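You operate a simulated robot arm through the tools that you are given. There is no shell and no other tool.

Carry out the task below with a simulated robot arm. There is one attempt and no reset: what you move stays moved.

JOB
Set the jig up for the pipe that is clamped in it.
Fine: clamp the collar of its size in the orange cradle, up to the stop; purple dial and cold iron at that size too.

It is judged by the outcome, as a careful person would: the job done as asked, and still so three seconds after it is handed in. It fails if anything else is knocked over, pushed out of place, dropped, spilled or broken.

ROBOT AND FRAMES
A 7-joint arm with a two-finger parallel gripper, fixed in place. Base frame: the origin is at the foot of the arm, x ahead of it, y to its left, z up; the work surface is at about z = 86.8. Lengths are in cm, angles in degrees, forces in N, time in s.
With the tool pointing down near the work surface it reaches from about 24 to 68 cm from the base axis. Its first joint turns from -66.0 to 66.0 degrees. Payload 2.4 kg.
The TCP is the grasp point between the finger pads, 3 cm short of the fingertips. In the tool frame z runs along the fingers and y along their closing line. The gripper opens to 9.4 cm. The fingers are 2.8 cm wide and 1 cm thick; the gripper's body (5 by 9.6 cm) begins 5.5 cm behind the TCP.
Orientation is told as [roll, pitch, yaw] about the base's x, y, z axes, in that order, counted from this pose: with the fingers straight down and closing along the base's y, the tool's x points along the base's -x, its y along +y and its z along -z.

CONTROLS
- The arm moves only by the tool jog_arm. Its argument "deltas" is a list of rows, each an object of numbers (a shift or turn left out is 0, a gripper value left out holds the last): "rx", "ry", "rz": the turn, a rotation vector about the base's x, y, z in degrees; "x", "y", "z": the shift along the base's x, y, z in cm; "fingers": the finger opening in cm, from 0 to 9.4. In form: [{"rx": .., "ry": .., "rz": .., "x": .., "y": .., "z": .., "fingers": ..}, ...]. A call has 1 to 20 rows; each row shifts and turns the commanded pose from where the row before left it. Rows are played at 5 a second. More than 5 cm and 8.6 degrees between two rows, or a gripper value outside its range, and nothing of the call is played. A pose out of reach is approached as far as the arm can. The call stops where the force on the tool passes 40 N (or 10 N more than at its start, if that is more) or the arm is blocked; 0.2 s more then pass. The fingers move at their own pace (about 15.3 cm/s each) and stop on an object; they squeeze with about 40 N. The grip force told is the motor's: it shows also when the fingers shut on nothing. Time passes only in rows, and 0.2 s behind the last, so rows that do not move let the fingers close. The reply holds the time, the measured pose of the TCP, the force on the tool along the base axes, the opening and the grip force, in the units named above and with some noise, with the torque about the TCP (base axes, N m) and any sound that the robot's microphone picked up.
- Cameras (640 x 400 px; columns grow to the right, rows downward): "scene" is fixed at [4.83, 48.32, 144.8]; the picture's right is [-0.62, -0.78, 0.00], its down [-0.41, 0.33, -0.85] and it looks along [0.66, -0.53, -0.52] (base axes); focal length 351 px, centre (320, 200). "wrist" rides on the gripper at [7.6, 1.4, -10.2] in the tool frame; the picture's right is [-0.18, 0.98, 0.00], its down [-0.75, -0.14, -0.64] and it looks along [-0.63, -0.12, 0.77] (tool axes); focal length 243 px, centre (320, 200). There is no depth. A picture from a camera that has moved, and an enlarged one, comes with that camera's place and axes in the base frame and with its lens.
- snapshot(camera): a new picture of that camera. No time passes.
- close_up(camera, box): a new picture of the part [left, top, right, bottom] of that camera's present view, enlarged. No time passes.
- finish_job(): hands the job in; it is judged then, once.

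Places have to be worked out from the pictures, the camera data and where the tool is seen. Open the gripper and draw the arm clear of the work before you hand the job in, unless the task says otherwise.

The tools are called by a JSON object that holds its "fn" and its "kwargs". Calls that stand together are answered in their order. jog_arm: Moves the arm, as the interface text tells. Its arguments: {"type":"object","properties":{"deltas":{"type":"array"}},"required":["deltas"]} The other tools are called the same way: snapshot (camera) takes a picture; close_up (camera, box) takes an enlarged picture of a part of a camera's view; finish_job () hands the job in.

At the start:

```text
clock: 0.0
tcp_pos: [31.43, 7.24, 126.23]
orientation: [0.0, 0.1, 0.0]
force: [0.4, -0.8, 0.0]
ft_torque: [-0.03, 0.0, -0.02]
opening: 9.39
grasp_force: 0.0
```

scene: 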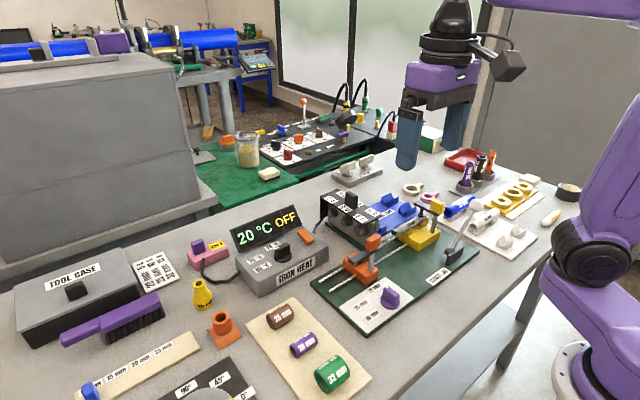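
wrist: 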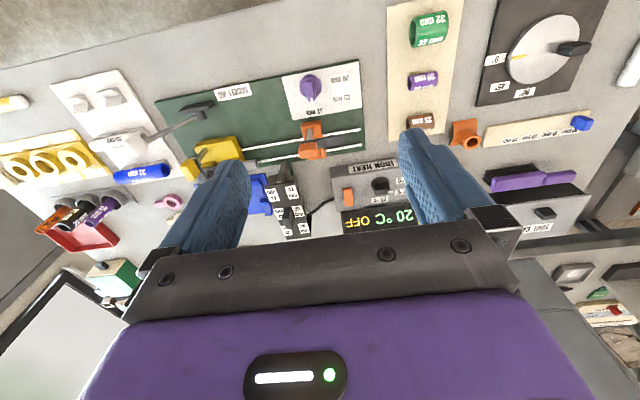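

I start by looking closely at the bench from the fixed camera, to find the jig, the clamped pipe, the collars, dial and iron.

{"fn": "close_up", "kwargs": {"camera": "scene", "box": [300, 160, 500, 340]}}

{"fn": "close_up", "kwargs": {"camera": "scene", "box": [180, 180, 340, 300]}}

{"fn": "close_up", "kwargs": {"camera": "scene", "box": [180, 280, 380, 400]}}

{"fn": "close_up", "kwargs": {"camera": "scene", "box": [420, 130, 600, 260]}}

{"fn": "close_up", "kwargs": {"camera": "wrist", "box": [140, 40, 460, 240]}}

```text
2.22 times, centred on (400, 250) of scene
camera zoom: at [4.83, 48.32, 144.8], right [-0.62, -0.78, 0.0], down [-0.41, 0.33, -0.85], along [0.66, -0.53, -0.52], focal length 779 px, centre (142, 89)
```

zoom: 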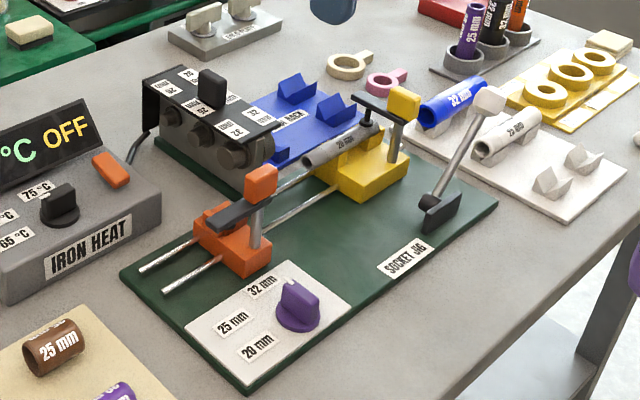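

```text
3.33 times, centred on (260, 240) of scene
camera zoom: at [4.83, 48.32, 144.8], right [-0.62, -0.78, 0.0], down [-0.41, 0.33, -0.85], along [0.66, -0.53, -0.52], focal length 1169 px, centre (520, 67)
```

zoom: 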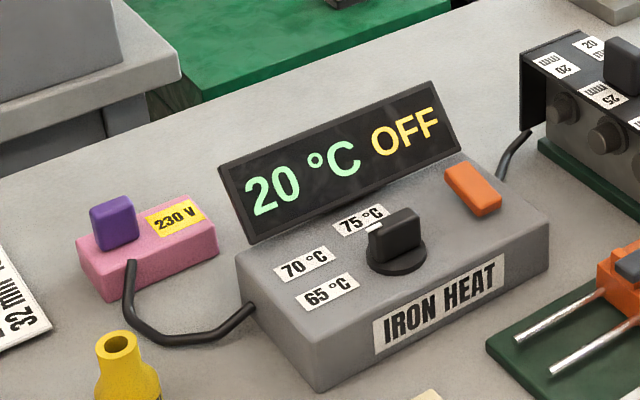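

```text
3.20 times, centred on (280, 340) of scene
camera zoom: at [4.83, 48.32, 144.8], right [-0.62, -0.78, 0.0], down [-0.41, 0.33, -0.85], along [0.66, -0.53, -0.52], focal length 1122 px, centre (448, -248)
```

zoom: 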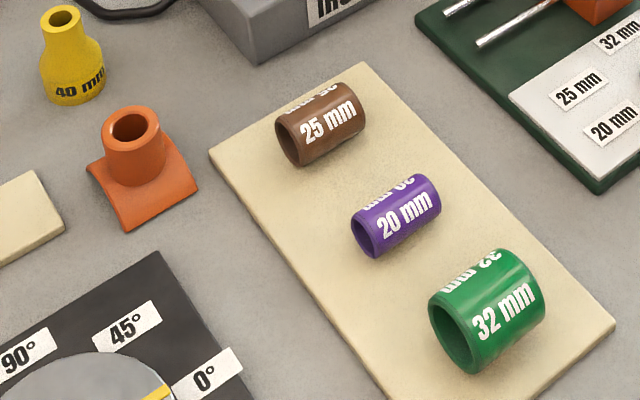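

```text
3.08 times, centred on (510, 195) of scene
camera zoom: at [4.83, 48.32, 144.8], right [-0.62, -0.78, 0.0], down [-0.41, 0.33, -0.85], along [0.66, -0.53, -0.52], focal length 1079 px, centre (-265, 215)
```

zoom: 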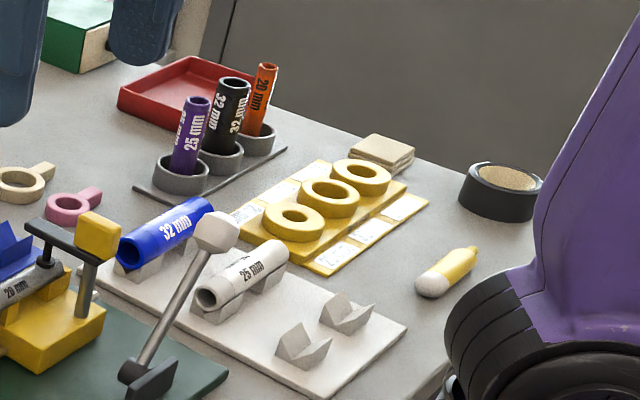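

```text
2.00 times, centred on (300, 140) of wrist
camera zoom: at [23.64, 8.54, 136.55], right [0.18, 0.98, 0.0], down [0.75, -0.14, 0.64], along [0.63, -0.12, -0.77], focal length 485 px, centre (360, 320)
```

zoom: 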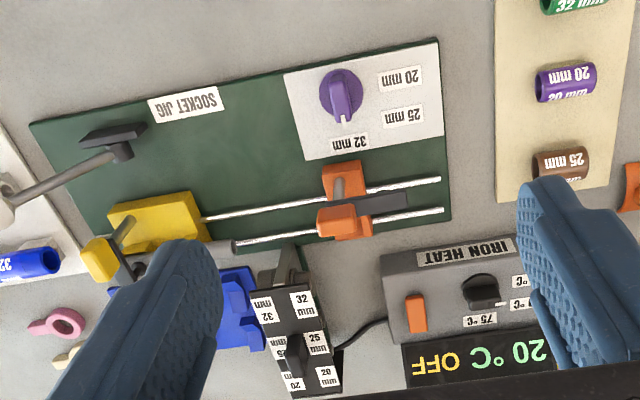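

The pipe in the yellow cradle seems to read 20 mm. I take tighter pictures of the pipe, the iron, the clamps and the dial.

{"fn": "close_up", "kwargs": {"camera": "scene", "box": [380, 190, 450, 250]}}

{"fn": "close_up", "kwargs": {"camera": "scene", "box": [310, 175, 400, 245]}}

{"fn": "close_up", "kwargs": {"camera": "scene", "box": [310, 225, 420, 310]}}

{"fn": "close_up", "kwargs": {"camera": "scene", "box": [340, 270, 430, 340]}}

{"fn": "close_up", "kwargs": {"camera": "wrist", "box": [240, 110, 400, 240]}}

{"fn": "close_up", "kwargs": {"camera": "wrist", "box": [150, 60, 310, 160]}}

```text
6.67 times, centred on (415, 220) of scene
camera zoom: at [4.83, 48.32, 144.8], right [-0.62, -0.78, 0.0], down [-0.41, 0.33, -0.85], along [0.66, -0.53, -0.52], focal length 2338 px, centre (-313, 67)
```

zoom: 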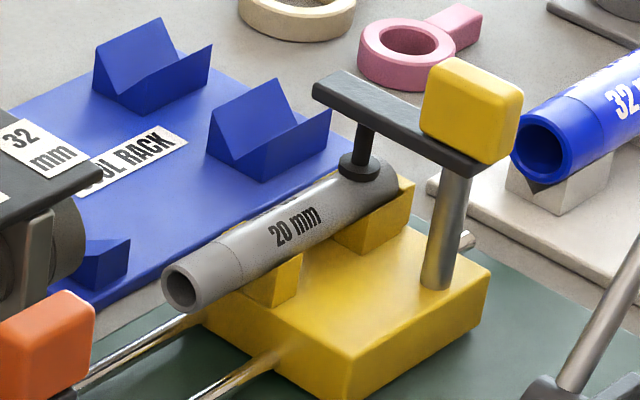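

```text
5.71 times, centred on (355, 210) of scene
camera zoom: at [4.83, 48.32, 144.8], right [-0.62, -0.78, 0.0], down [-0.41, 0.33, -0.85], along [0.66, -0.53, -0.52], focal length 2004 px, centre (120, 143)
```

zoom: 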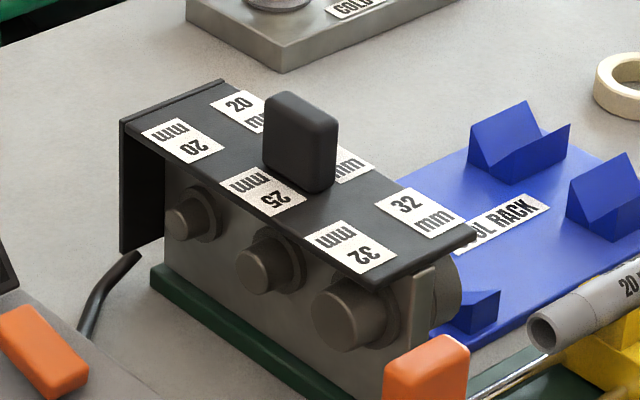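

```text
4.71 times, centred on (365, 268) of scene
camera zoom: at [4.83, 48.32, 144.8], right [-0.62, -0.78, 0.0], down [-0.41, 0.33, -0.85], along [0.66, -0.53, -0.52], focal length 1650 px, centre (108, -118)
```

zoom: 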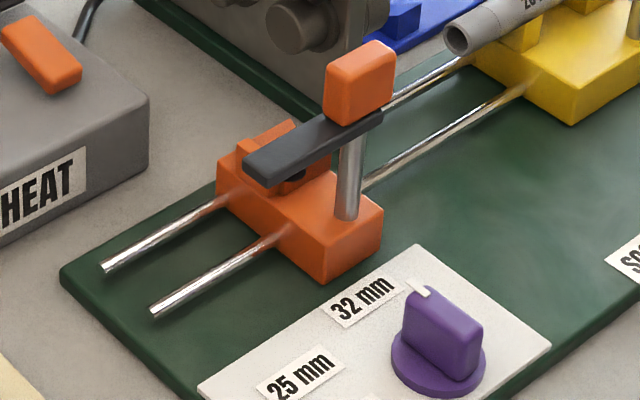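

```text
5.71 times, centred on (385, 305) of scene
camera zoom: at [4.83, 48.32, 144.8], right [-0.62, -0.78, 0.0], down [-0.41, 0.33, -0.85], along [0.66, -0.53, -0.52], focal length 2004 px, centre (-51, -400)
```

zoom: 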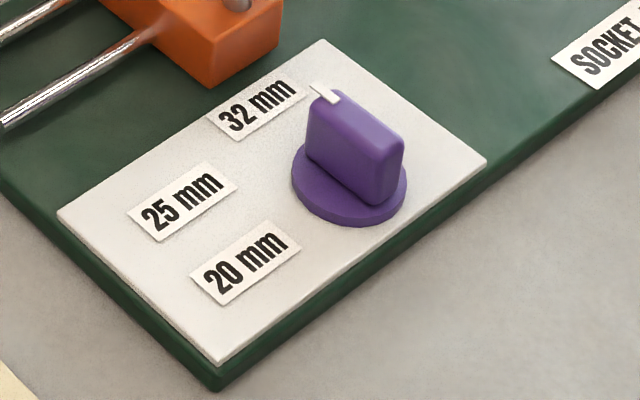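

```text
3.08 times, centred on (320, 175) of wrist
camera zoom: at [23.64, 8.54, 136.55], right [0.18, 0.98, 0.0], down [0.75, -0.14, 0.64], along [0.63, -0.12, -0.77], focal length 746 px, centre (320, 277)
```

zoom: 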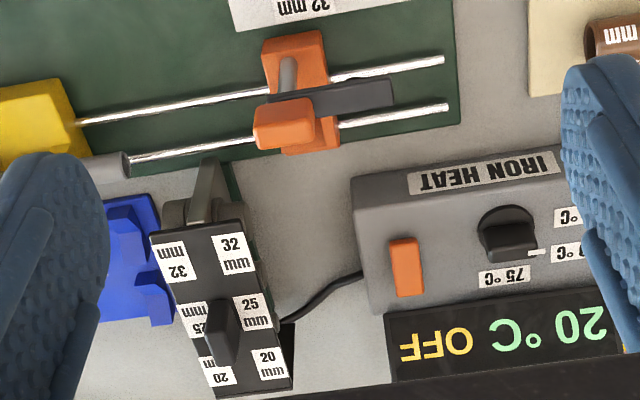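

```text
4.00 times, centred on (230, 110) of wrist
camera zoom: at [23.64, 8.54, 136.55], right [0.18, 0.98, 0.0], down [0.75, -0.14, 0.64], along [0.63, -0.12, -0.77], focal length 970 px, centre (680, 560)
```

zoom: 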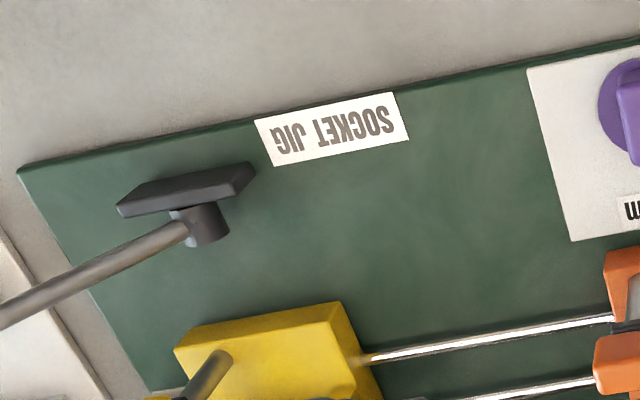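

The pipe clamped in the yellow cradle reads 20 mm, so the purple 20 mm collar, the purple dial at 20 mm and the iron's 20 mm dies are what I need. I lower the arm in free air to look at the orange cradle and the iron through the wrist camera.

{"fn": "jog_arm", "kwargs": {"deltas": [{"z": -4}, {"z": -4}, {"z": -4}, {"z": -3}]}}

{"fn": "snapshot", "kwargs": {"camera": "wrist"}}

{"fn": "close_up", "kwargs": {"camera": "wrist", "box": [240, 60, 440, 240]}}

```text
clock: 1.0
tcp_pos: [31.44, 7.34, 111.12]
orientation: [0.0, 0.0, 0.0]
force: [0.2, 0.5, -0.2]
ft_torque: [-0.01, 0.0, 0.0]
opening: 9.41
grasp_force: 0.0
```

```text
taken
camera wrist: at [23.69, 8.64, 121.51], right [0.18, 0.98, 0.0], down [0.75, -0.14, 0.64], along [0.63, -0.12, -0.77], focal length 243 px, centre (320, 200)
```

wrist: 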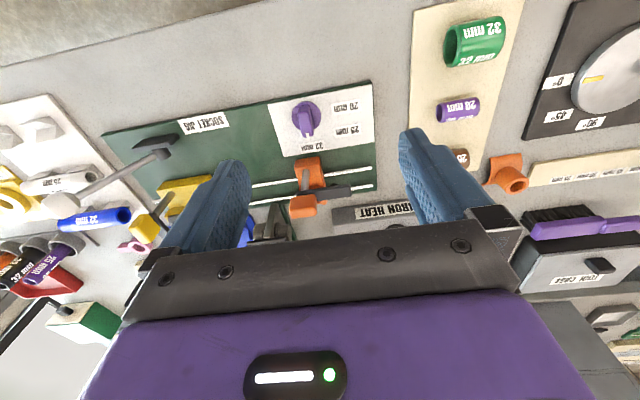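

```text
2.22 times, centred on (340, 150) of wrist
camera zoom: at [23.69, 8.64, 121.51], right [0.18, 0.98, 0.0], down [0.75, -0.14, 0.64], along [0.63, -0.12, -0.77], focal length 539 px, centre (276, 311)
```

zoom: 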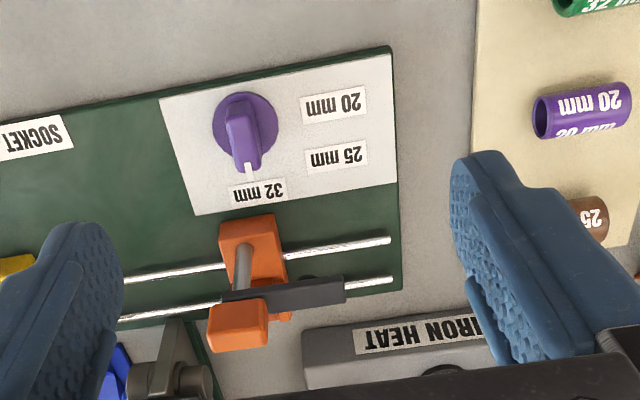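

The dial points at 32 mm and the orange clamp arm is swung open along +y. I turn the gripper 90° in free air (this is also the orientation for gripping the collar) and bring the camera round to see into the orange cradle.

{"fn": "jog_arm", "kwargs": {"deltas": [{"rz": 8.5, "z": 1}, {"rz": 8.5, "z": 1}, {"rz": 8.5}, {"rz": 8.5}, {"rz": 8.5}, {"rz": 8.5}, {"rz": 8.5}, {"rz": 8.5}, {"rz": 8.5}, {"rz": 8.5}, {"rz": 5.0}, {"x": 3, "y": -3}, {"x": 3, "y": -3}, {"x": 3, "y": -3}, {"x": 3, "y": -3}, {"x": 3, "y": -2}]}}

{"fn": "snapshot", "kwargs": {"camera": "wrist"}}

```text
clock: 4.4
tcp_pos: [46.56, -6.92, 113.17]
orientation: [0.0, 0.0, 90.0]
force: [0.5, 0.4, -0.6]
ft_torque: [-0.01, 0.01, 0.0]
opening: 9.41
grasp_force: 0.0
```

```text
taken
camera wrist: at [44.99, -14.57, 123.37], right [-0.98, 0.18, 0.0], down [0.14, 0.75, 0.64], along [0.12, 0.63, -0.77], focal length 243 px, centre (320, 200)
```

wrist: 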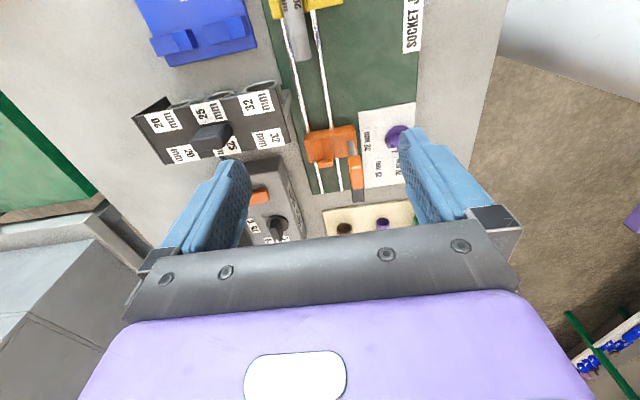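

Good view of the cradle from the −y side. I enlarge it.

{"fn": "close_up", "kwargs": {"camera": "wrist", "box": [280, 90, 400, 210]}}

{"fn": "close_up", "kwargs": {"camera": "wrist", "box": [120, 60, 320, 190]}}

{"fn": "close_up", "kwargs": {"camera": "wrist", "box": [240, 0, 400, 100]}}

```text
3.33 times, centred on (340, 150) of wrist
camera zoom: at [44.99, -14.57, 123.37], right [-0.98, 0.18, 0.0], down [0.14, 0.75, 0.64], along [0.12, 0.63, -0.77], focal length 809 px, centre (253, 367)
```

zoom: 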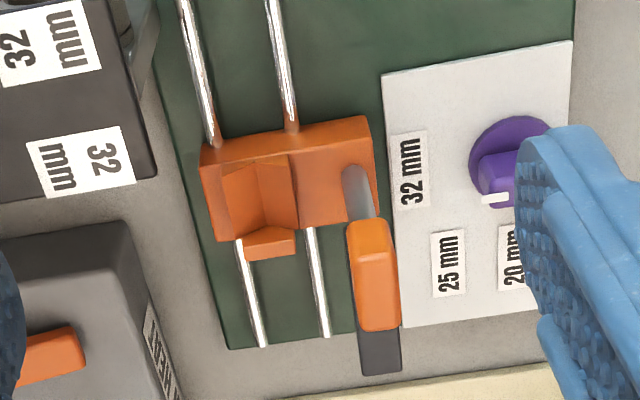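

```text
3.08 times, centred on (220, 125) of wrist
camera zoom: at [44.99, -14.57, 123.37], right [-0.98, 0.18, 0.0], down [0.14, 0.75, 0.64], along [0.12, 0.63, -0.77], focal length 746 px, centre (628, 431)
```

zoom: 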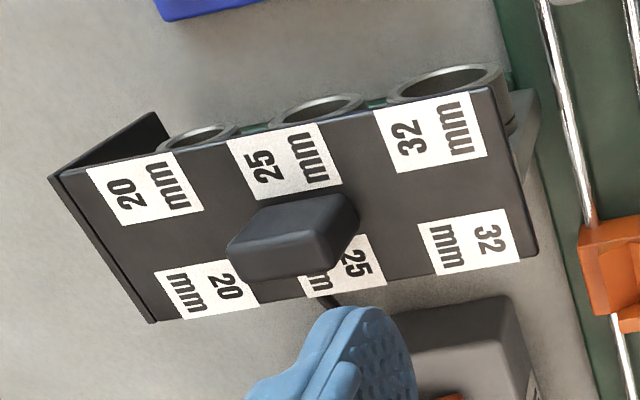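

```text
4.00 times, centred on (320, 50) of wrist
camera zoom: at [44.99, -14.57, 123.37], right [-0.98, 0.18, 0.0], down [0.14, 0.75, 0.64], along [0.12, 0.63, -0.77], focal length 970 px, centre (320, 800)
```

zoom: 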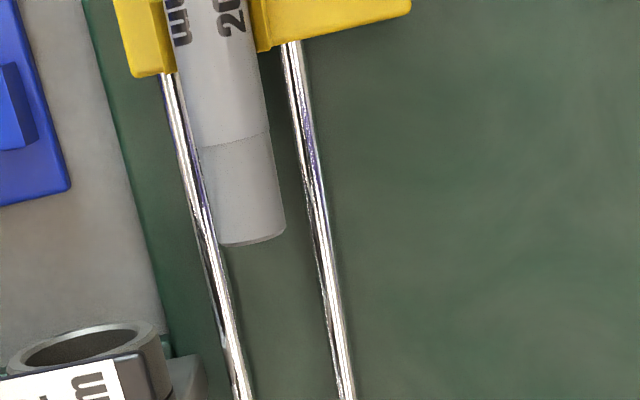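

The orange cradle has a V groove with a raised stop at its +y end; the iron is a slide block on a track behind the jig, with dies for 20/25/32 at the far, middle and near ends. Now I go above the purple 20 mm collar at about (38, 25).

{"fn": "jog_arm", "kwargs": {"deltas": [{"x": -1, "y": 4}, {"x": -1, "y": 4}, {"x": -1, "y": 4}, {"x": -1, "y": 4}, {"x": -1, "y": 4}, {"x": -1, "y": 4}, {"x": -1, "y": 4}, {"x": -1.3, "y": 3.8}, {"z": -3}, {"z": -3}]}}

{"fn": "snapshot", "kwargs": {"camera": "wrist"}}

{"fn": "snapshot", "kwargs": {"camera": "scene"}}

```text
clock: 6.6
tcp_pos: [38.14, 24.88, 107.34]
orientation: [0.1, 0.0, 90.2]
force: [-0.5, 0.3, -0.5]
ft_torque: [0.02, -0.01, -0.01]
opening: 9.4
grasp_force: 0.1
```

```text
taken
camera wrist: at [36.56, 17.3, 117.6], right [-0.98, 0.18, 0.0], down [0.14, 0.75, 0.64], along [0.12, 0.63, -0.77], focal length 243 px, centre (320, 200)
```

wrist: 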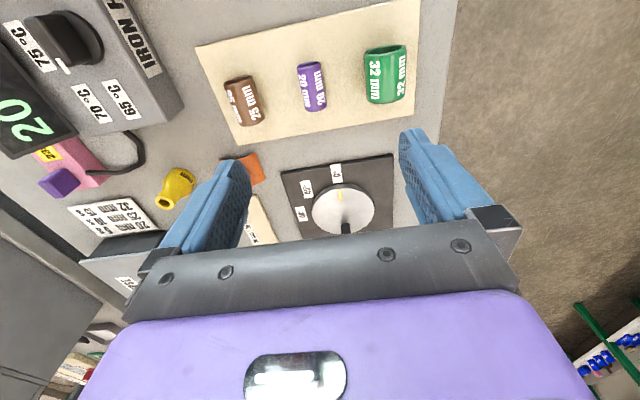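

```text
taken
```

scene: 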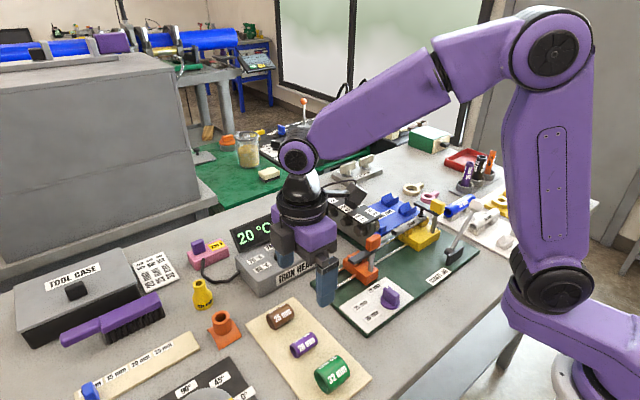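

I enlarge the collar to locate its ends and sides accurately.

{"fn": "close_up", "kwargs": {"camera": "wrist", "box": [260, 50, 360, 120]}}

{"fn": "close_up", "kwargs": {"camera": "scene", "box": [260, 320, 340, 370]}}

```text
5.71 times, centred on (310, 85) of wrist
camera zoom: at [36.56, 17.3, 117.6], right [-0.98, 0.18, 0.0], down [0.14, 0.75, 0.64], along [0.12, 0.63, -0.77], focal length 1386 px, centre (377, 857)
```

zoom: 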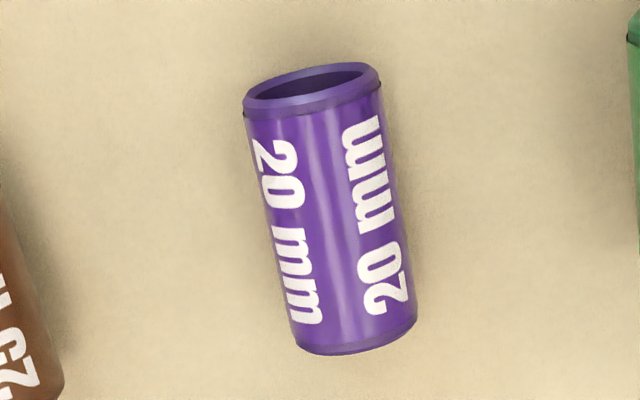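

```text
8.00 times, centred on (300, 345) of scene
camera zoom: at [4.82, 48.32, 144.8], right [-0.62, -0.78, 0.0], down [-0.41, 0.33, -0.85], along [0.66, -0.53, -0.52], focal length 2805 px, centre (480, -960)
```

zoom: 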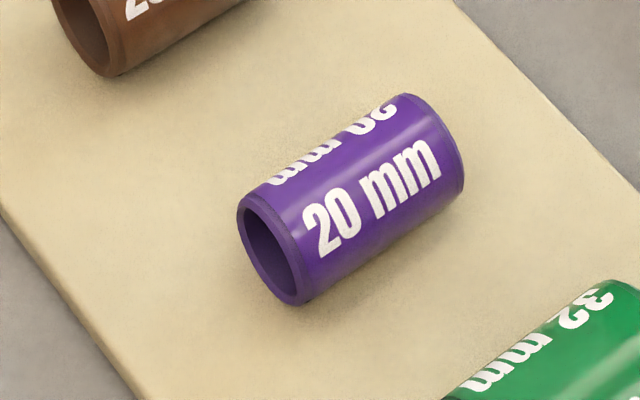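

The collar lies along y, centred near (38.6, 24.9), about 2.5 cm across and 4.4 cm long; the brown and green ones are 7–8 cm to each side. I narrow the fingers to 5 cm, centre over it and go down partway to check the alignment.

{"fn": "jog_arm", "kwargs": {"deltas": [{"x": 0.45, "y": -0.2, "fingers": 5.0}, {"z": -3}, {"z": -3}, {"z": -2}]}}

{"fn": "snapshot", "kwargs": {"camera": "wrist"}}

{"fn": "close_up", "kwargs": {"camera": "scene", "box": [240, 250, 380, 370]}}

```text
clock: 7.6
tcp_pos: [38.56, 24.85, 99.37]
orientation: [0.0, 0.0, 90.0]
force: [0.1, -0.8, -0.3]
ft_torque: [0.0, 0.01, -0.01]
opening: 5.0
grasp_force: 0.1
```

```text
taken
camera wrist: at [36.95, 17.02, 109.48], right [-0.98, 0.18, 0.0], down [0.14, 0.75, 0.64], along [0.12, 0.63, -0.77], focal length 243 px, centre (320, 200)
```

wrist: 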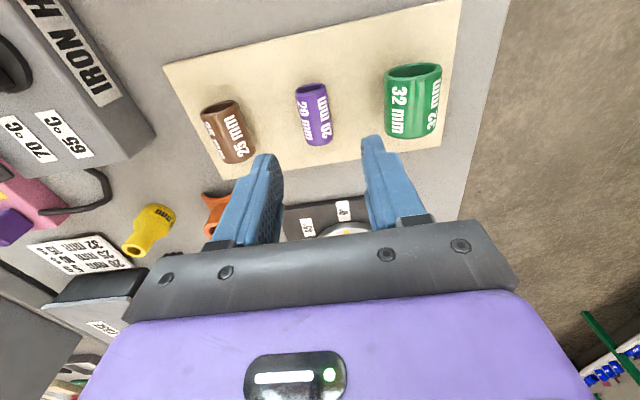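

```text
3.33 times, centred on (310, 310) of scene
camera zoom: at [4.83, 48.32, 144.8], right [-0.62, -0.78, 0.0], down [-0.41, 0.33, -0.85], along [0.66, -0.53, -0.52], focal length 1169 px, centre (353, -167)
```

zoom: 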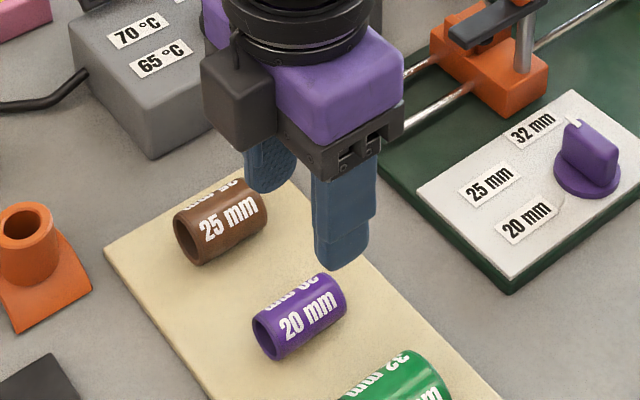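

I enlarge the wrist view to compare the finger midline with the collar axis.

{"fn": "close_up", "kwargs": {"camera": "wrist", "box": [230, 70, 410, 190]}}

```text
3.33 times, centred on (320, 130) of wrist
camera zoom: at [36.95, 17.02, 109.48], right [-0.98, 0.18, 0.0], down [0.14, 0.75, 0.64], along [0.12, 0.63, -0.77], focal length 809 px, centre (320, 433)
```

zoom: 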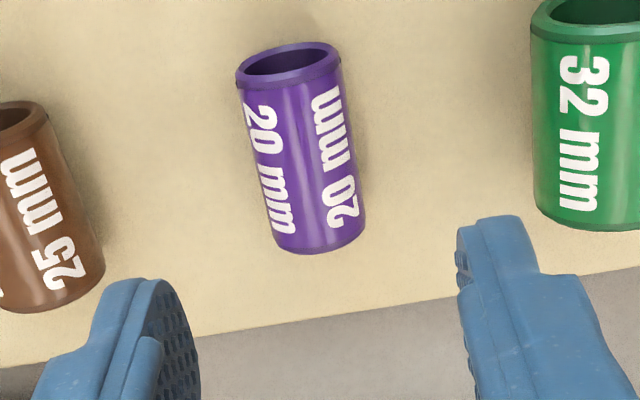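

Both views put the collar slightly to +x of the finger midline (about 0.5 cm). I correct x and lower further to check again before the final descent.

{"fn": "jog_arm", "kwargs": {"deltas": [{"x": 0.45, "y": -0.1}, {"z": -2.5}, {"z": -2}]}}

{"fn": "close_up", "kwargs": {"camera": "wrist", "box": [230, 70, 410, 190]}}

{"fn": "close_up", "kwargs": {"camera": "scene", "box": [250, 280, 360, 370]}}

```text
clock: 8.4
tcp_pos: [39.03, 24.63, 94.81]
orientation: [0.0, -0.1, 90.1]
force: [-0.2, -0.9, 0.7]
ft_torque: [0.04, 0.0, 0.01]
opening: 4.99
grasp_force: 0.1
```

```text
3.33 times, centred on (320, 130) of wrist
camera zoom: at [37.42, 16.89, 105.06], right [-0.98, 0.18, 0.0], down [0.14, 0.75, 0.64], along [0.12, 0.63, -0.77], focal length 809 px, centre (320, 433)
```

zoom: 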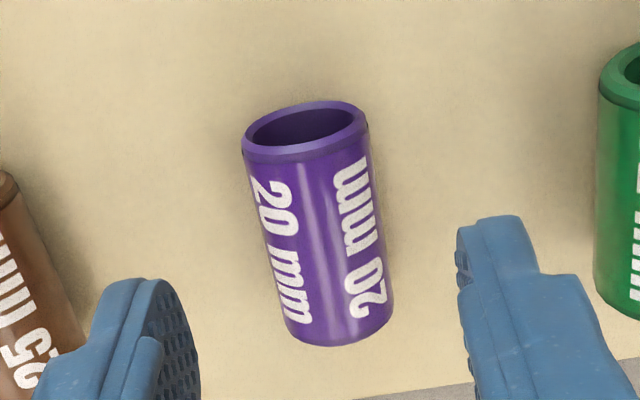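

```text
4.44 times, centred on (305, 325) of scene
camera zoom: at [4.83, 48.32, 144.8], right [-0.62, -0.78, 0.0], down [-0.41, 0.33, -0.85], along [0.66, -0.53, -0.52], focal length 1558 px, centre (387, -356)
```

zoom: 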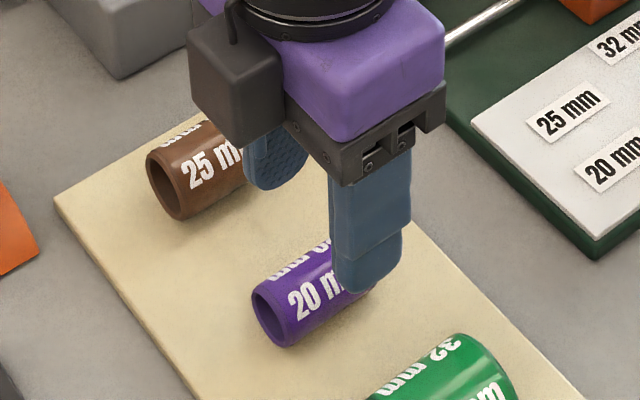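

The collar is within about 0.2 cm of the finger midline. I nudge x and descend so that the fingertips reach just below the collar's mid height, then close.

{"fn": "jog_arm", "kwargs": {"deltas": [{"x": 0.2}, {"z": -1.5}, {"z": -1.0}, {"z": -0.8}]}}

{"fn": "snapshot", "kwargs": {"camera": "wrist"}}

{"fn": "close_up", "kwargs": {"camera": "scene", "box": [250, 280, 360, 370]}}

```text
clock: 9.4
tcp_pos: [39.01, 24.64, 91.37]
orientation: [0.0, 0.0, 90.0]
force: [0.0, -0.3, -0.8]
ft_torque: [-0.02, -0.03, 0.01]
opening: 4.97
grasp_force: 0.0
```

```text
taken
camera wrist: at [37.6, 16.88, 101.66], right [-0.98, 0.18, 0.0], down [0.14, 0.75, 0.64], along [0.12, 0.63, -0.77], focal length 243 px, centre (320, 200)
```

wrist: 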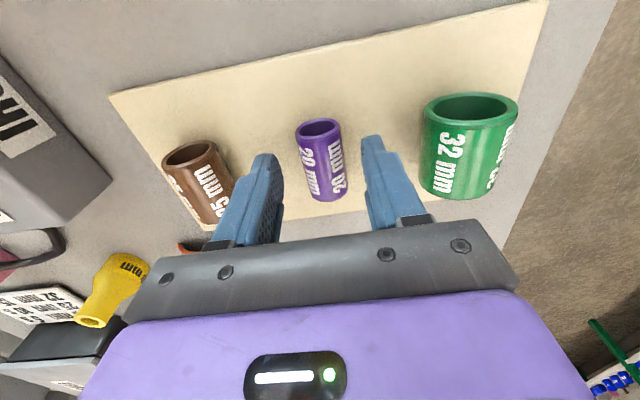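

```text
4.44 times, centred on (305, 325) of scene
camera zoom: at [4.83, 48.32, 144.8], right [-0.62, -0.78, 0.0], down [-0.41, 0.33, -0.85], along [0.66, -0.53, -0.52], focal length 1558 px, centre (387, -356)
```

zoom: 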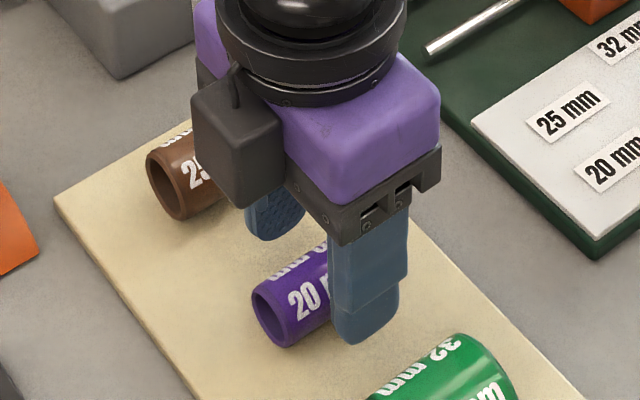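

The collar sits centred between the fingertips with no contact force. I close on it and let the fingers settle.

{"fn": "jog_arm", "kwargs": {"deltas": [{"fingers": 3.0}, {"fingers": 2.0}, {"fingers": 1.5}, {"fingers": 1.5}]}}

{"fn": "close_up", "kwargs": {"camera": "wrist", "box": [230, 90, 410, 210]}}

{"fn": "close_up", "kwargs": {"camera": "scene", "box": [250, 280, 360, 370]}}

```text
clock: 10.4
tcp_pos: [39.22, 24.6, 91.31]
orientation: [-0.1, 0.0, 89.9]
force: [0.0, -0.7, 0.0]
ft_torque: [-0.01, 0.0, 0.0]
opening: 2.41
grasp_force: 40.0
```

```text
3.33 times, centred on (320, 150) of wrist
camera zoom: at [37.6, 16.88, 101.67], right [-0.98, 0.18, 0.0], down [0.14, 0.75, 0.64], along [0.12, 0.63, -0.77], focal length 809 px, centre (320, 367)
```

zoom: 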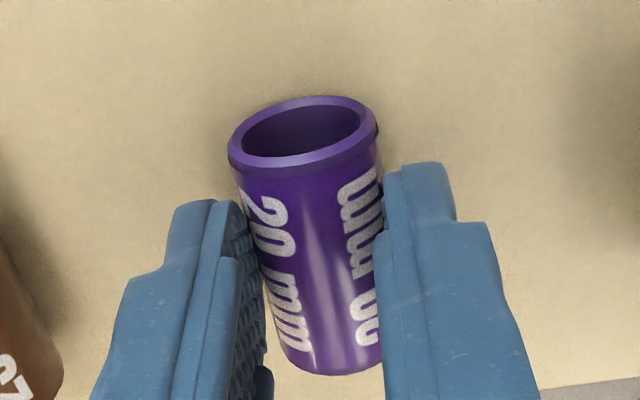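

```text
4.44 times, centred on (305, 325) of scene
camera zoom: at [4.83, 48.32, 144.8], right [-0.62, -0.78, 0.0], down [-0.41, 0.33, -0.85], along [0.66, -0.53, -0.52], focal length 1558 px, centre (387, -356)
```

zoom: 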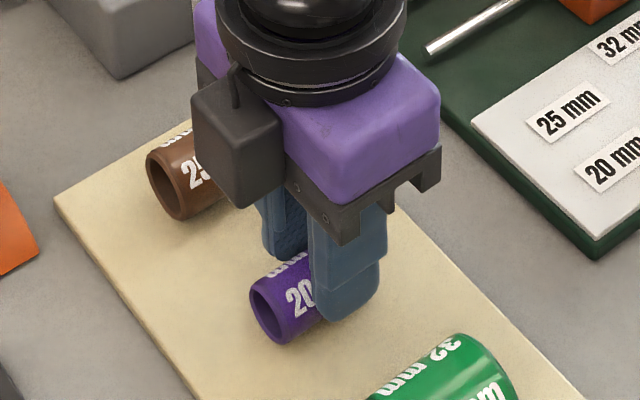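

The collar is gripped (2.4 cm across, 40 N), centred in the pads. I lift it clear and carry it toward the cradle, stopping short on the −y side to look.

{"fn": "jog_arm", "kwargs": {"deltas": [{"z": 1}, {"z": 2}, {"z": 3}, {"z": 4}, {"z": 4}, {"z": 2}]}}

{"fn": "jog_arm", "kwargs": {"deltas": [{"x": 1.1, "y": -3}, {"x": 1.1, "y": -3}, {"x": 1.1, "y": -3}, {"x": 1.1, "y": -3}, {"x": 1.1, "y": -3}, {"x": 1.1, "y": -3}, {"x": 1.1, "y": -3}, {"x": 1.1, "y": -3}, {"y": -3}]}}

{"fn": "snapshot", "kwargs": {"camera": "wrist"}}

{"fn": "close_up", "kwargs": {"camera": "wrist", "box": [260, 80, 420, 200]}}

{"fn": "close_up", "kwargs": {"camera": "scene", "box": [300, 180, 440, 300]}}

```text
clock: 11.8
tcp_pos: [39.19, 24.93, 107.52]
orientation: [0.0, 0.0, 90.0]
force: [0.0, 0.1, -1.3]
ft_torque: [-0.02, 0.02, 0.0]
opening: 1.5
grasp_force: 0.0
```

```text
clock: 13.8
tcp_pos: [47.94, -2.41, 107.6]
orientation: [0.1, -0.1, 90.0]
force: [-0.1, 0.1, 0.4]
ft_torque: [0.02, 0.01, -0.07]
opening: 1.5
grasp_force: 0.0
```

```text
taken
camera wrist: at [46.4, -10.14, 117.92], right [-0.98, 0.18, 0.0], down [0.14, 0.75, 0.64], along [0.12, 0.63, -0.77], focal length 243 px, centre (320, 200)
```

wrist: 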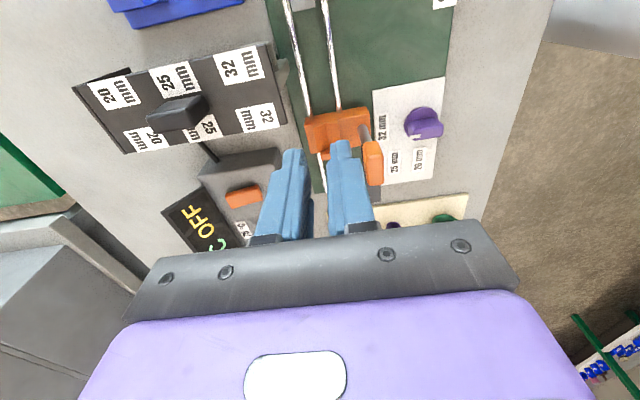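

```text
3.33 times, centred on (340, 140) of wrist
camera zoom: at [46.4, -10.14, 117.92], right [-0.98, 0.18, 0.0], down [0.14, 0.75, 0.64], along [0.12, 0.63, -0.77], focal length 809 px, centre (253, 400)
```

zoom: 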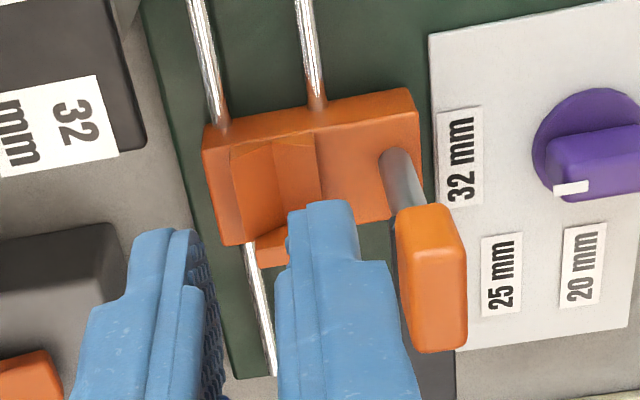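

```text
3.33 times, centred on (370, 240) of scene
camera zoom: at [4.82, 48.32, 144.81], right [-0.62, -0.78, 0.0], down [-0.41, 0.33, -0.85], along [0.66, -0.53, -0.52], focal length 1169 px, centre (153, 67)
```

zoom: 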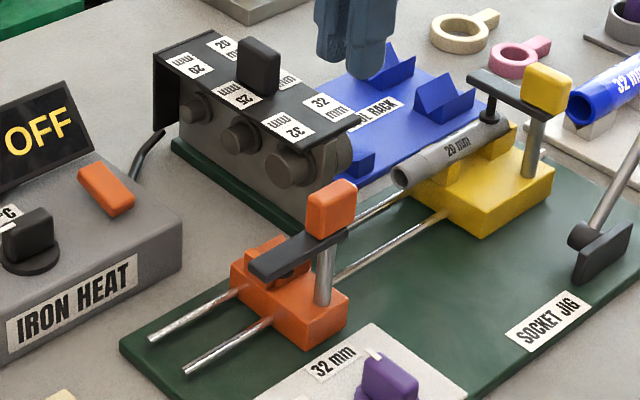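

The opening reads 1.5 with no grip force: the collar slipped out of the tips while lifting. I look at where it lies.

{"fn": "snapshot", "kwargs": {"camera": "scene"}}

{"fn": "close_up", "kwargs": {"camera": "scene", "box": [230, 280, 390, 400]}}

```text
taken
```

scene: 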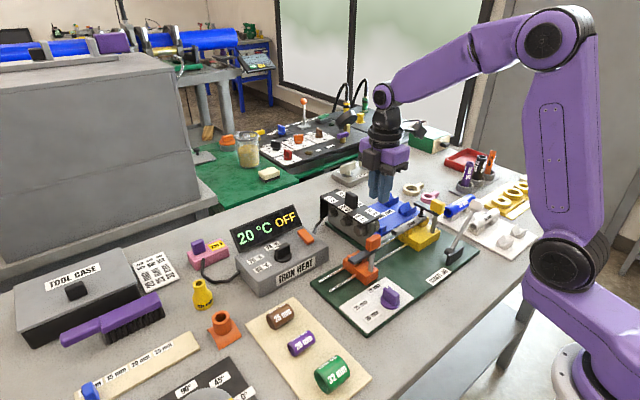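

```text
3.33 times, centred on (310, 340) of scene
camera zoom: at [4.82, 48.32, 144.81], right [-0.62, -0.78, 0.0], down [-0.41, 0.33, -0.85], along [0.66, -0.53, -0.52], focal length 1169 px, centre (353, -267)
```

zoom: 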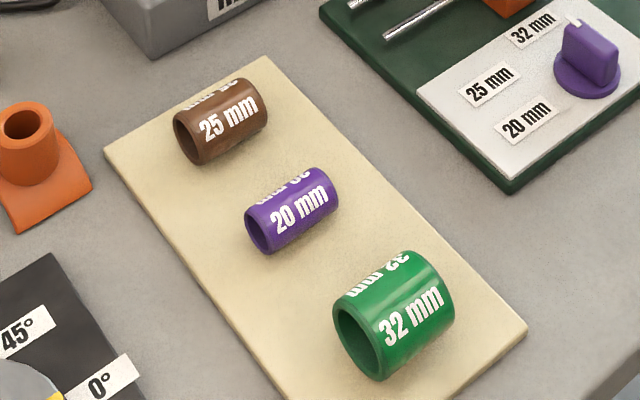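

The collar is still lying on its tray almost where it was: the tips were too high on it and it slid out at once. Before regripping lower, I study the orange cradle's shape from here to plan the placing.

{"fn": "close_up", "kwargs": {"camera": "wrist", "box": [300, 95, 380, 145]}}

{"fn": "close_up", "kwargs": {"camera": "scene", "box": [335, 225, 395, 285]}}

{"fn": "close_up", "kwargs": {"camera": "scene", "box": [395, 195, 450, 250]}}

```text
8.00 times, centred on (340, 120) of wrist
camera zoom: at [46.4, -10.14, 117.92], right [-0.98, 0.18, 0.0], down [0.14, 0.75, 0.64], along [0.12, 0.63, -0.77], focal length 1941 px, centre (160, 840)
```

zoom: 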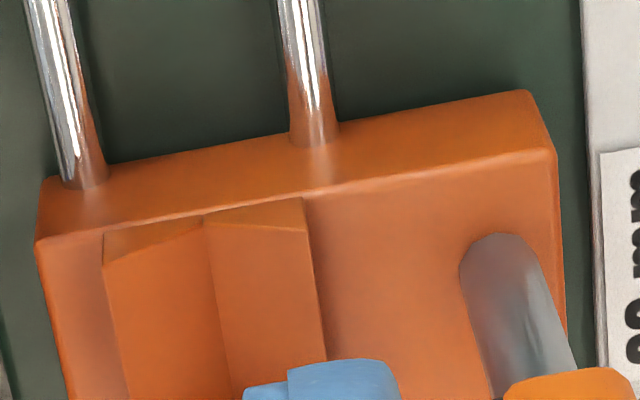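

```text
6.67 times, centred on (365, 255) of scene
camera zoom: at [4.82, 48.32, 144.81], right [-0.62, -0.78, 0.0], down [-0.41, 0.33, -0.85], along [0.66, -0.53, -0.52], focal length 2338 px, centre (20, -167)
```

zoom: 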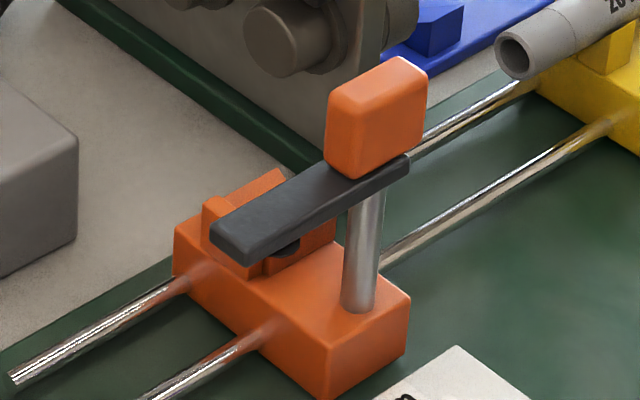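

```text
7.27 times, centred on (422, 222) of scene
camera zoom: at [4.82, 48.32, 144.81], right [-0.62, -0.78, 0.0], down [-0.41, 0.33, -0.85], along [0.66, -0.53, -0.52], focal length 2550 px, centre (-426, 36)
```

zoom: 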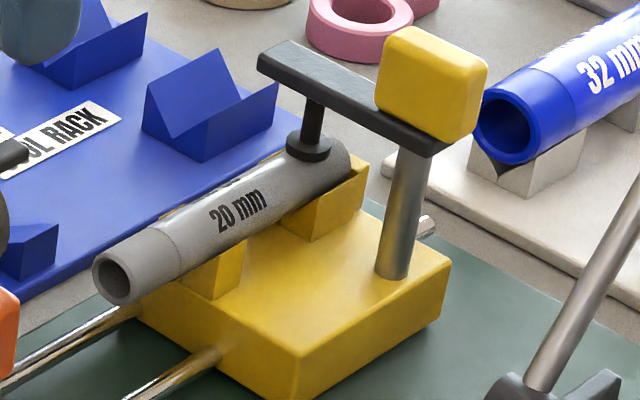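

I back off toward −y and lower a bit for an unobstructed, closer look at the V groove and its stop.

{"fn": "jog_arm", "kwargs": {"deltas": [{"y": -3}, {"y": -3}, {"z": -2.5}]}}

{"fn": "close_up", "kwargs": {"camera": "wrist", "box": [290, 90, 410, 180]}}

{"fn": "snapshot", "kwargs": {"camera": "wrist"}}

```text
clock: 14.6
tcp_pos: [48.05, -8.25, 105.15]
orientation: [0.1, 0.1, 90.0]
force: [0.0, 0.5, -1.0]
ft_torque: [0.04, -0.01, 0.02]
opening: 1.51
grasp_force: 0.1
```

```text
4.44 times, centred on (350, 135) of wrist
camera zoom: at [46.48, -16.04, 115.38], right [-0.98, 0.18, 0.0], down [0.14, 0.75, 0.64], along [0.12, 0.63, -0.77], focal length 1078 px, centre (187, 489)
```

zoom: 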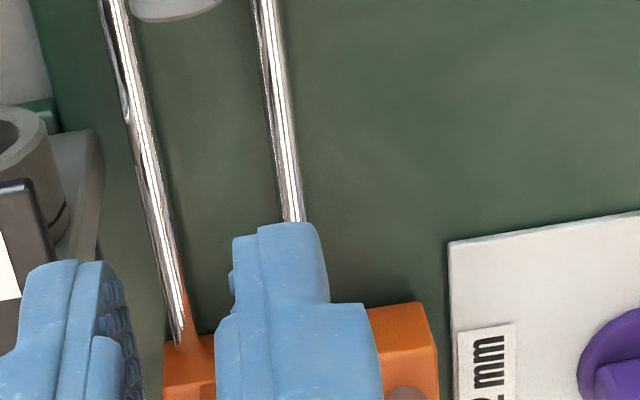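

```text
taken
camera wrist: at [46.48, -16.04, 115.38], right [-0.98, 0.18, 0.0], down [0.14, 0.75, 0.64], along [0.12, 0.63, -0.77], focal length 243 px, centre (320, 200)
```

wrist: 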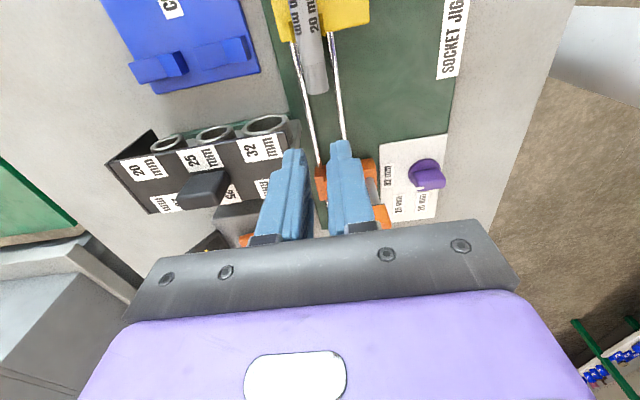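

The fingers hide it from here; I raise and go further +y so the cradle appears above the fingertips in the image.

{"fn": "jog_arm", "kwargs": {"deltas": [{"z": 2.5}, {"y": 4}, {"y": 4}, {"y": 4}, {"y": 1}]}}

{"fn": "close_up", "kwargs": {"camera": "wrist", "box": [280, 40, 400, 130]}}

{"fn": "snapshot", "kwargs": {"camera": "wrist"}}

```text
clock: 15.8
tcp_pos: [47.84, 4.81, 107.55]
orientation: [0.1, 0.0, 90.0]
force: [0.2, -1.0, 0.4]
ft_torque: [-0.02, -0.03, -0.02]
opening: 1.52
grasp_force: 0.3
```

```text
4.44 times, centred on (340, 85) of wrist
camera zoom: at [46.32, -2.96, 117.81], right [-0.98, 0.18, 0.0], down [0.14, 0.75, 0.64], along [0.12, 0.63, -0.77], focal length 1078 px, centre (231, 711)
```

zoom: 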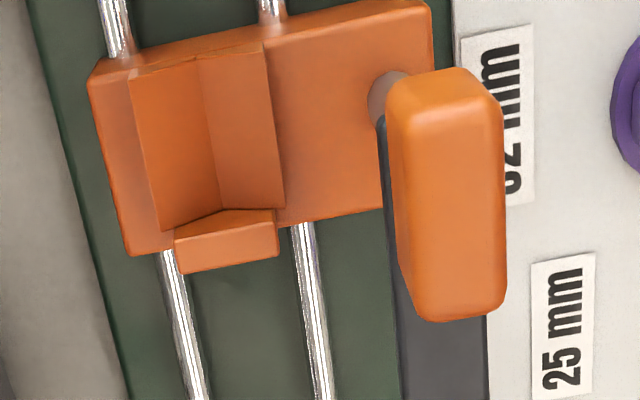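

```text
taken
camera wrist: at [46.32, -2.96, 117.81], right [-0.98, 0.18, 0.0], down [0.14, 0.75, 0.64], along [0.12, 0.63, -0.77], focal length 243 px, centre (320, 200)
```

wrist: 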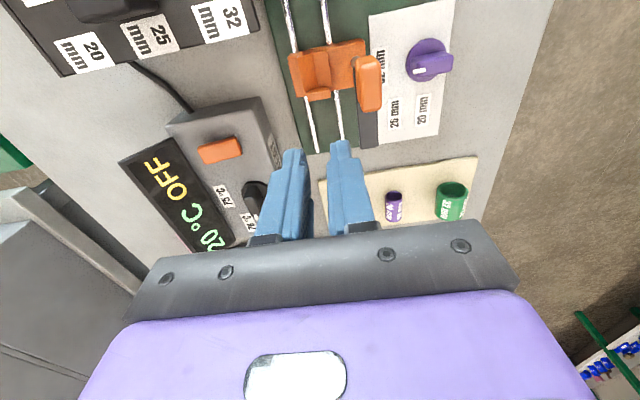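

Now it is clear: V groove centred at x≈47.9 from y≈1.1 to the stop at y≈4.25 (stop top z≈92.2), ridges only about 0.55 cm below the collar's axis height, and the clamp knob's top at z≈99.4. I go back over the collar, opening to 5 cm, and will regrip lower and tilted 20° so the gripper body clears the clamp knob.

{"fn": "jog_arm", "kwargs": {"deltas": [{"x": -1.8, "y": 4, "fingers": 5.0}, {"x": -1.8, "y": 4}, {"x": -1.8, "y": 4}, {"x": -1.7, "y": 4}, {"x": -1.5, "y": 3.6}, {"z": -3}, {"z": -3}]}}

{"fn": "snapshot", "kwargs": {"camera": "wrist"}}

{"fn": "close_up", "kwargs": {"camera": "wrist", "box": [230, 60, 410, 180]}}

```text
clock: 17.4
tcp_pos: [39.45, 24.33, 101.26]
orientation: [-0.1, 0.0, 90.0]
force: [0.3, 0.4, 0.5]
ft_torque: [-0.02, 0.03, 0.01]
opening: 4.98
grasp_force: 0.0
```

```text
taken
camera wrist: at [37.91, 16.57, 111.54], right [-0.98, 0.18, 0.0], down [0.14, 0.75, 0.64], along [0.12, 0.63, -0.77], focal length 243 px, centre (320, 200)
```

wrist: 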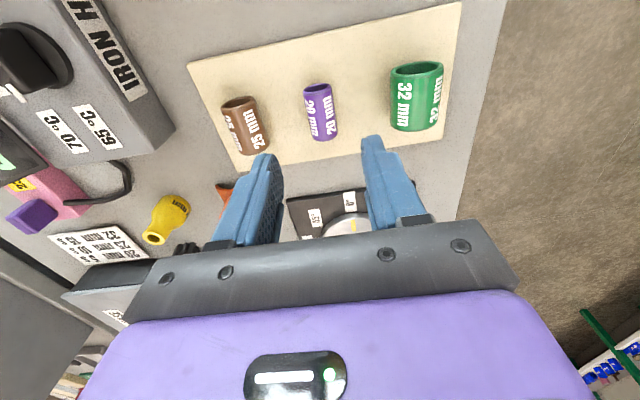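

```text
3.33 times, centred on (320, 120) of wrist
camera zoom: at [37.91, 16.57, 111.54], right [-0.98, 0.18, 0.0], down [0.14, 0.75, 0.64], along [0.12, 0.63, -0.77], focal length 809 px, centre (320, 467)
```

zoom: 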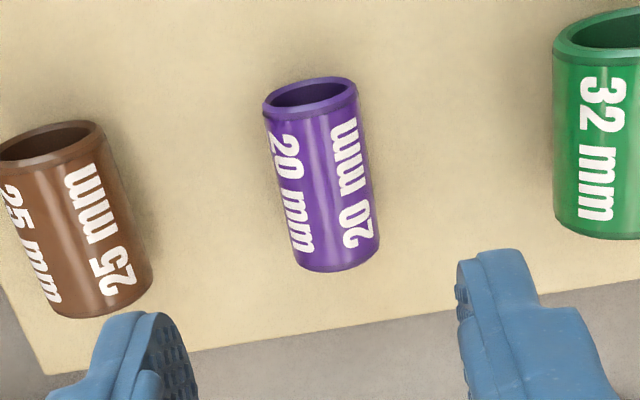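

The collar is now centred near (39.3, 25.0), aligned with the finger midline. I tilt the tool 20° about x (tips toward +y, body leaning −y), shift in y and come down partway.

{"fn": "jog_arm", "kwargs": {"deltas": [{"rx": 7}, {"rx": 7}, {"rx": 6}, {"y": -0.8}, {"z": -3}, {"z": -3}]}}

{"fn": "snapshot", "kwargs": {"camera": "wrist"}}

{"fn": "close_up", "kwargs": {"camera": "scene", "box": [240, 270, 380, 370]}}

```text
clock: 18.8
tcp_pos: [39.36, 23.49, 95.29]
orientation: [0.0, -20.0, 90.0]
force: [-0.3, -0.4, 0.4]
ft_torque: [-0.03, -0.02, -0.02]
opening: 5.0
grasp_force: 0.3
```

```text
taken
camera wrist: at [37.75, 12.76, 102.33], right [-0.98, 0.17, 0.06], down [0.14, 0.49, 0.86], along [0.12, 0.86, -0.5], focal length 243 px, centre (320, 200)
```

wrist: 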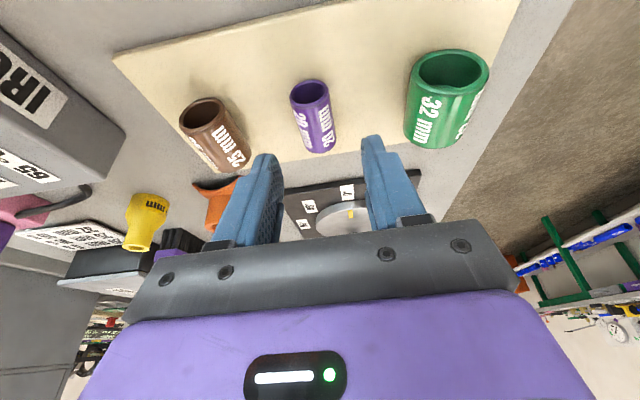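

```text
4.00 times, centred on (310, 320) of scene
camera zoom: at [4.83, 48.32, 144.8], right [-0.62, -0.78, 0.0], down [-0.41, 0.33, -0.85], along [0.66, -0.53, -0.52], focal length 1403 px, centre (360, -280)
```

zoom: 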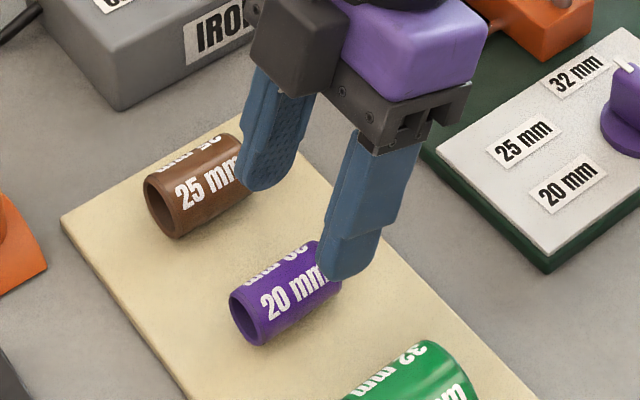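

Aligned. I descend vertically so the tips end about 0.6 cm below the collar's mid height.

{"fn": "jog_arm", "kwargs": {"deltas": [{"z": -2}, {"z": -1.5}, {"z": -0.7}, {"z": -0.35}, {}]}}

{"fn": "close_up", "kwargs": {"camera": "wrist", "box": [230, 90, 410, 210]}}

{"fn": "close_up", "kwargs": {"camera": "scene", "box": [250, 290, 360, 370]}}

```text
clock: 20.0
tcp_pos: [39.36, 23.44, 90.85]
orientation: [0.1, -20.0, 90.0]
force: [0.2, 0.0, 0.3]
ft_torque: [-0.02, -0.03, 0.02]
opening: 5.01
grasp_force: 0.0
```

```text
3.33 times, centred on (320, 150) of wrist
camera zoom: at [37.74, 12.74, 97.89], right [-0.98, 0.17, 0.06], down [0.14, 0.49, 0.86], along [0.12, 0.86, -0.5], focal length 809 px, centre (320, 367)
```

zoom: 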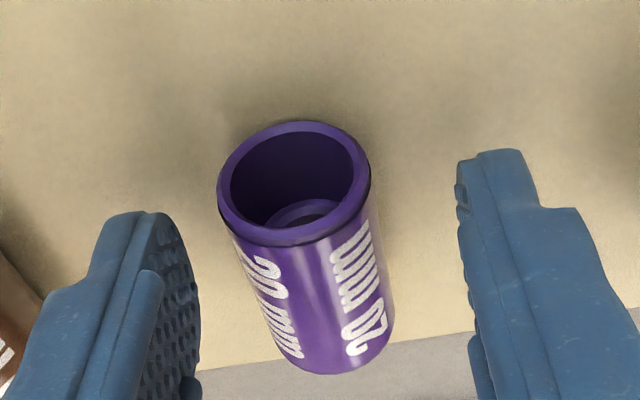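

```text
5.00 times, centred on (305, 330) of scene
camera zoom: at [4.83, 48.32, 144.8], right [-0.62, -0.78, 0.0], down [-0.41, 0.33, -0.85], along [0.66, -0.53, -0.52], focal length 1753 px, centre (395, -450)
```

zoom: 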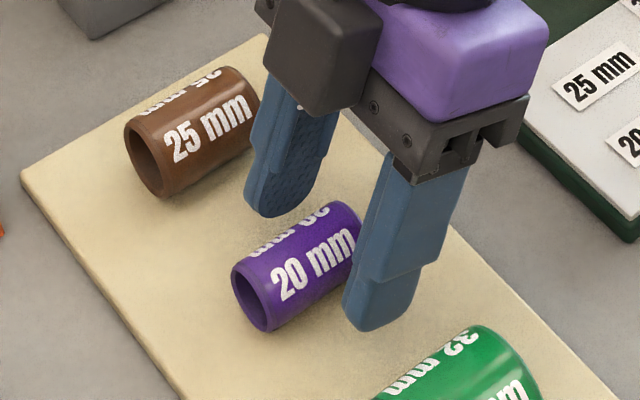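

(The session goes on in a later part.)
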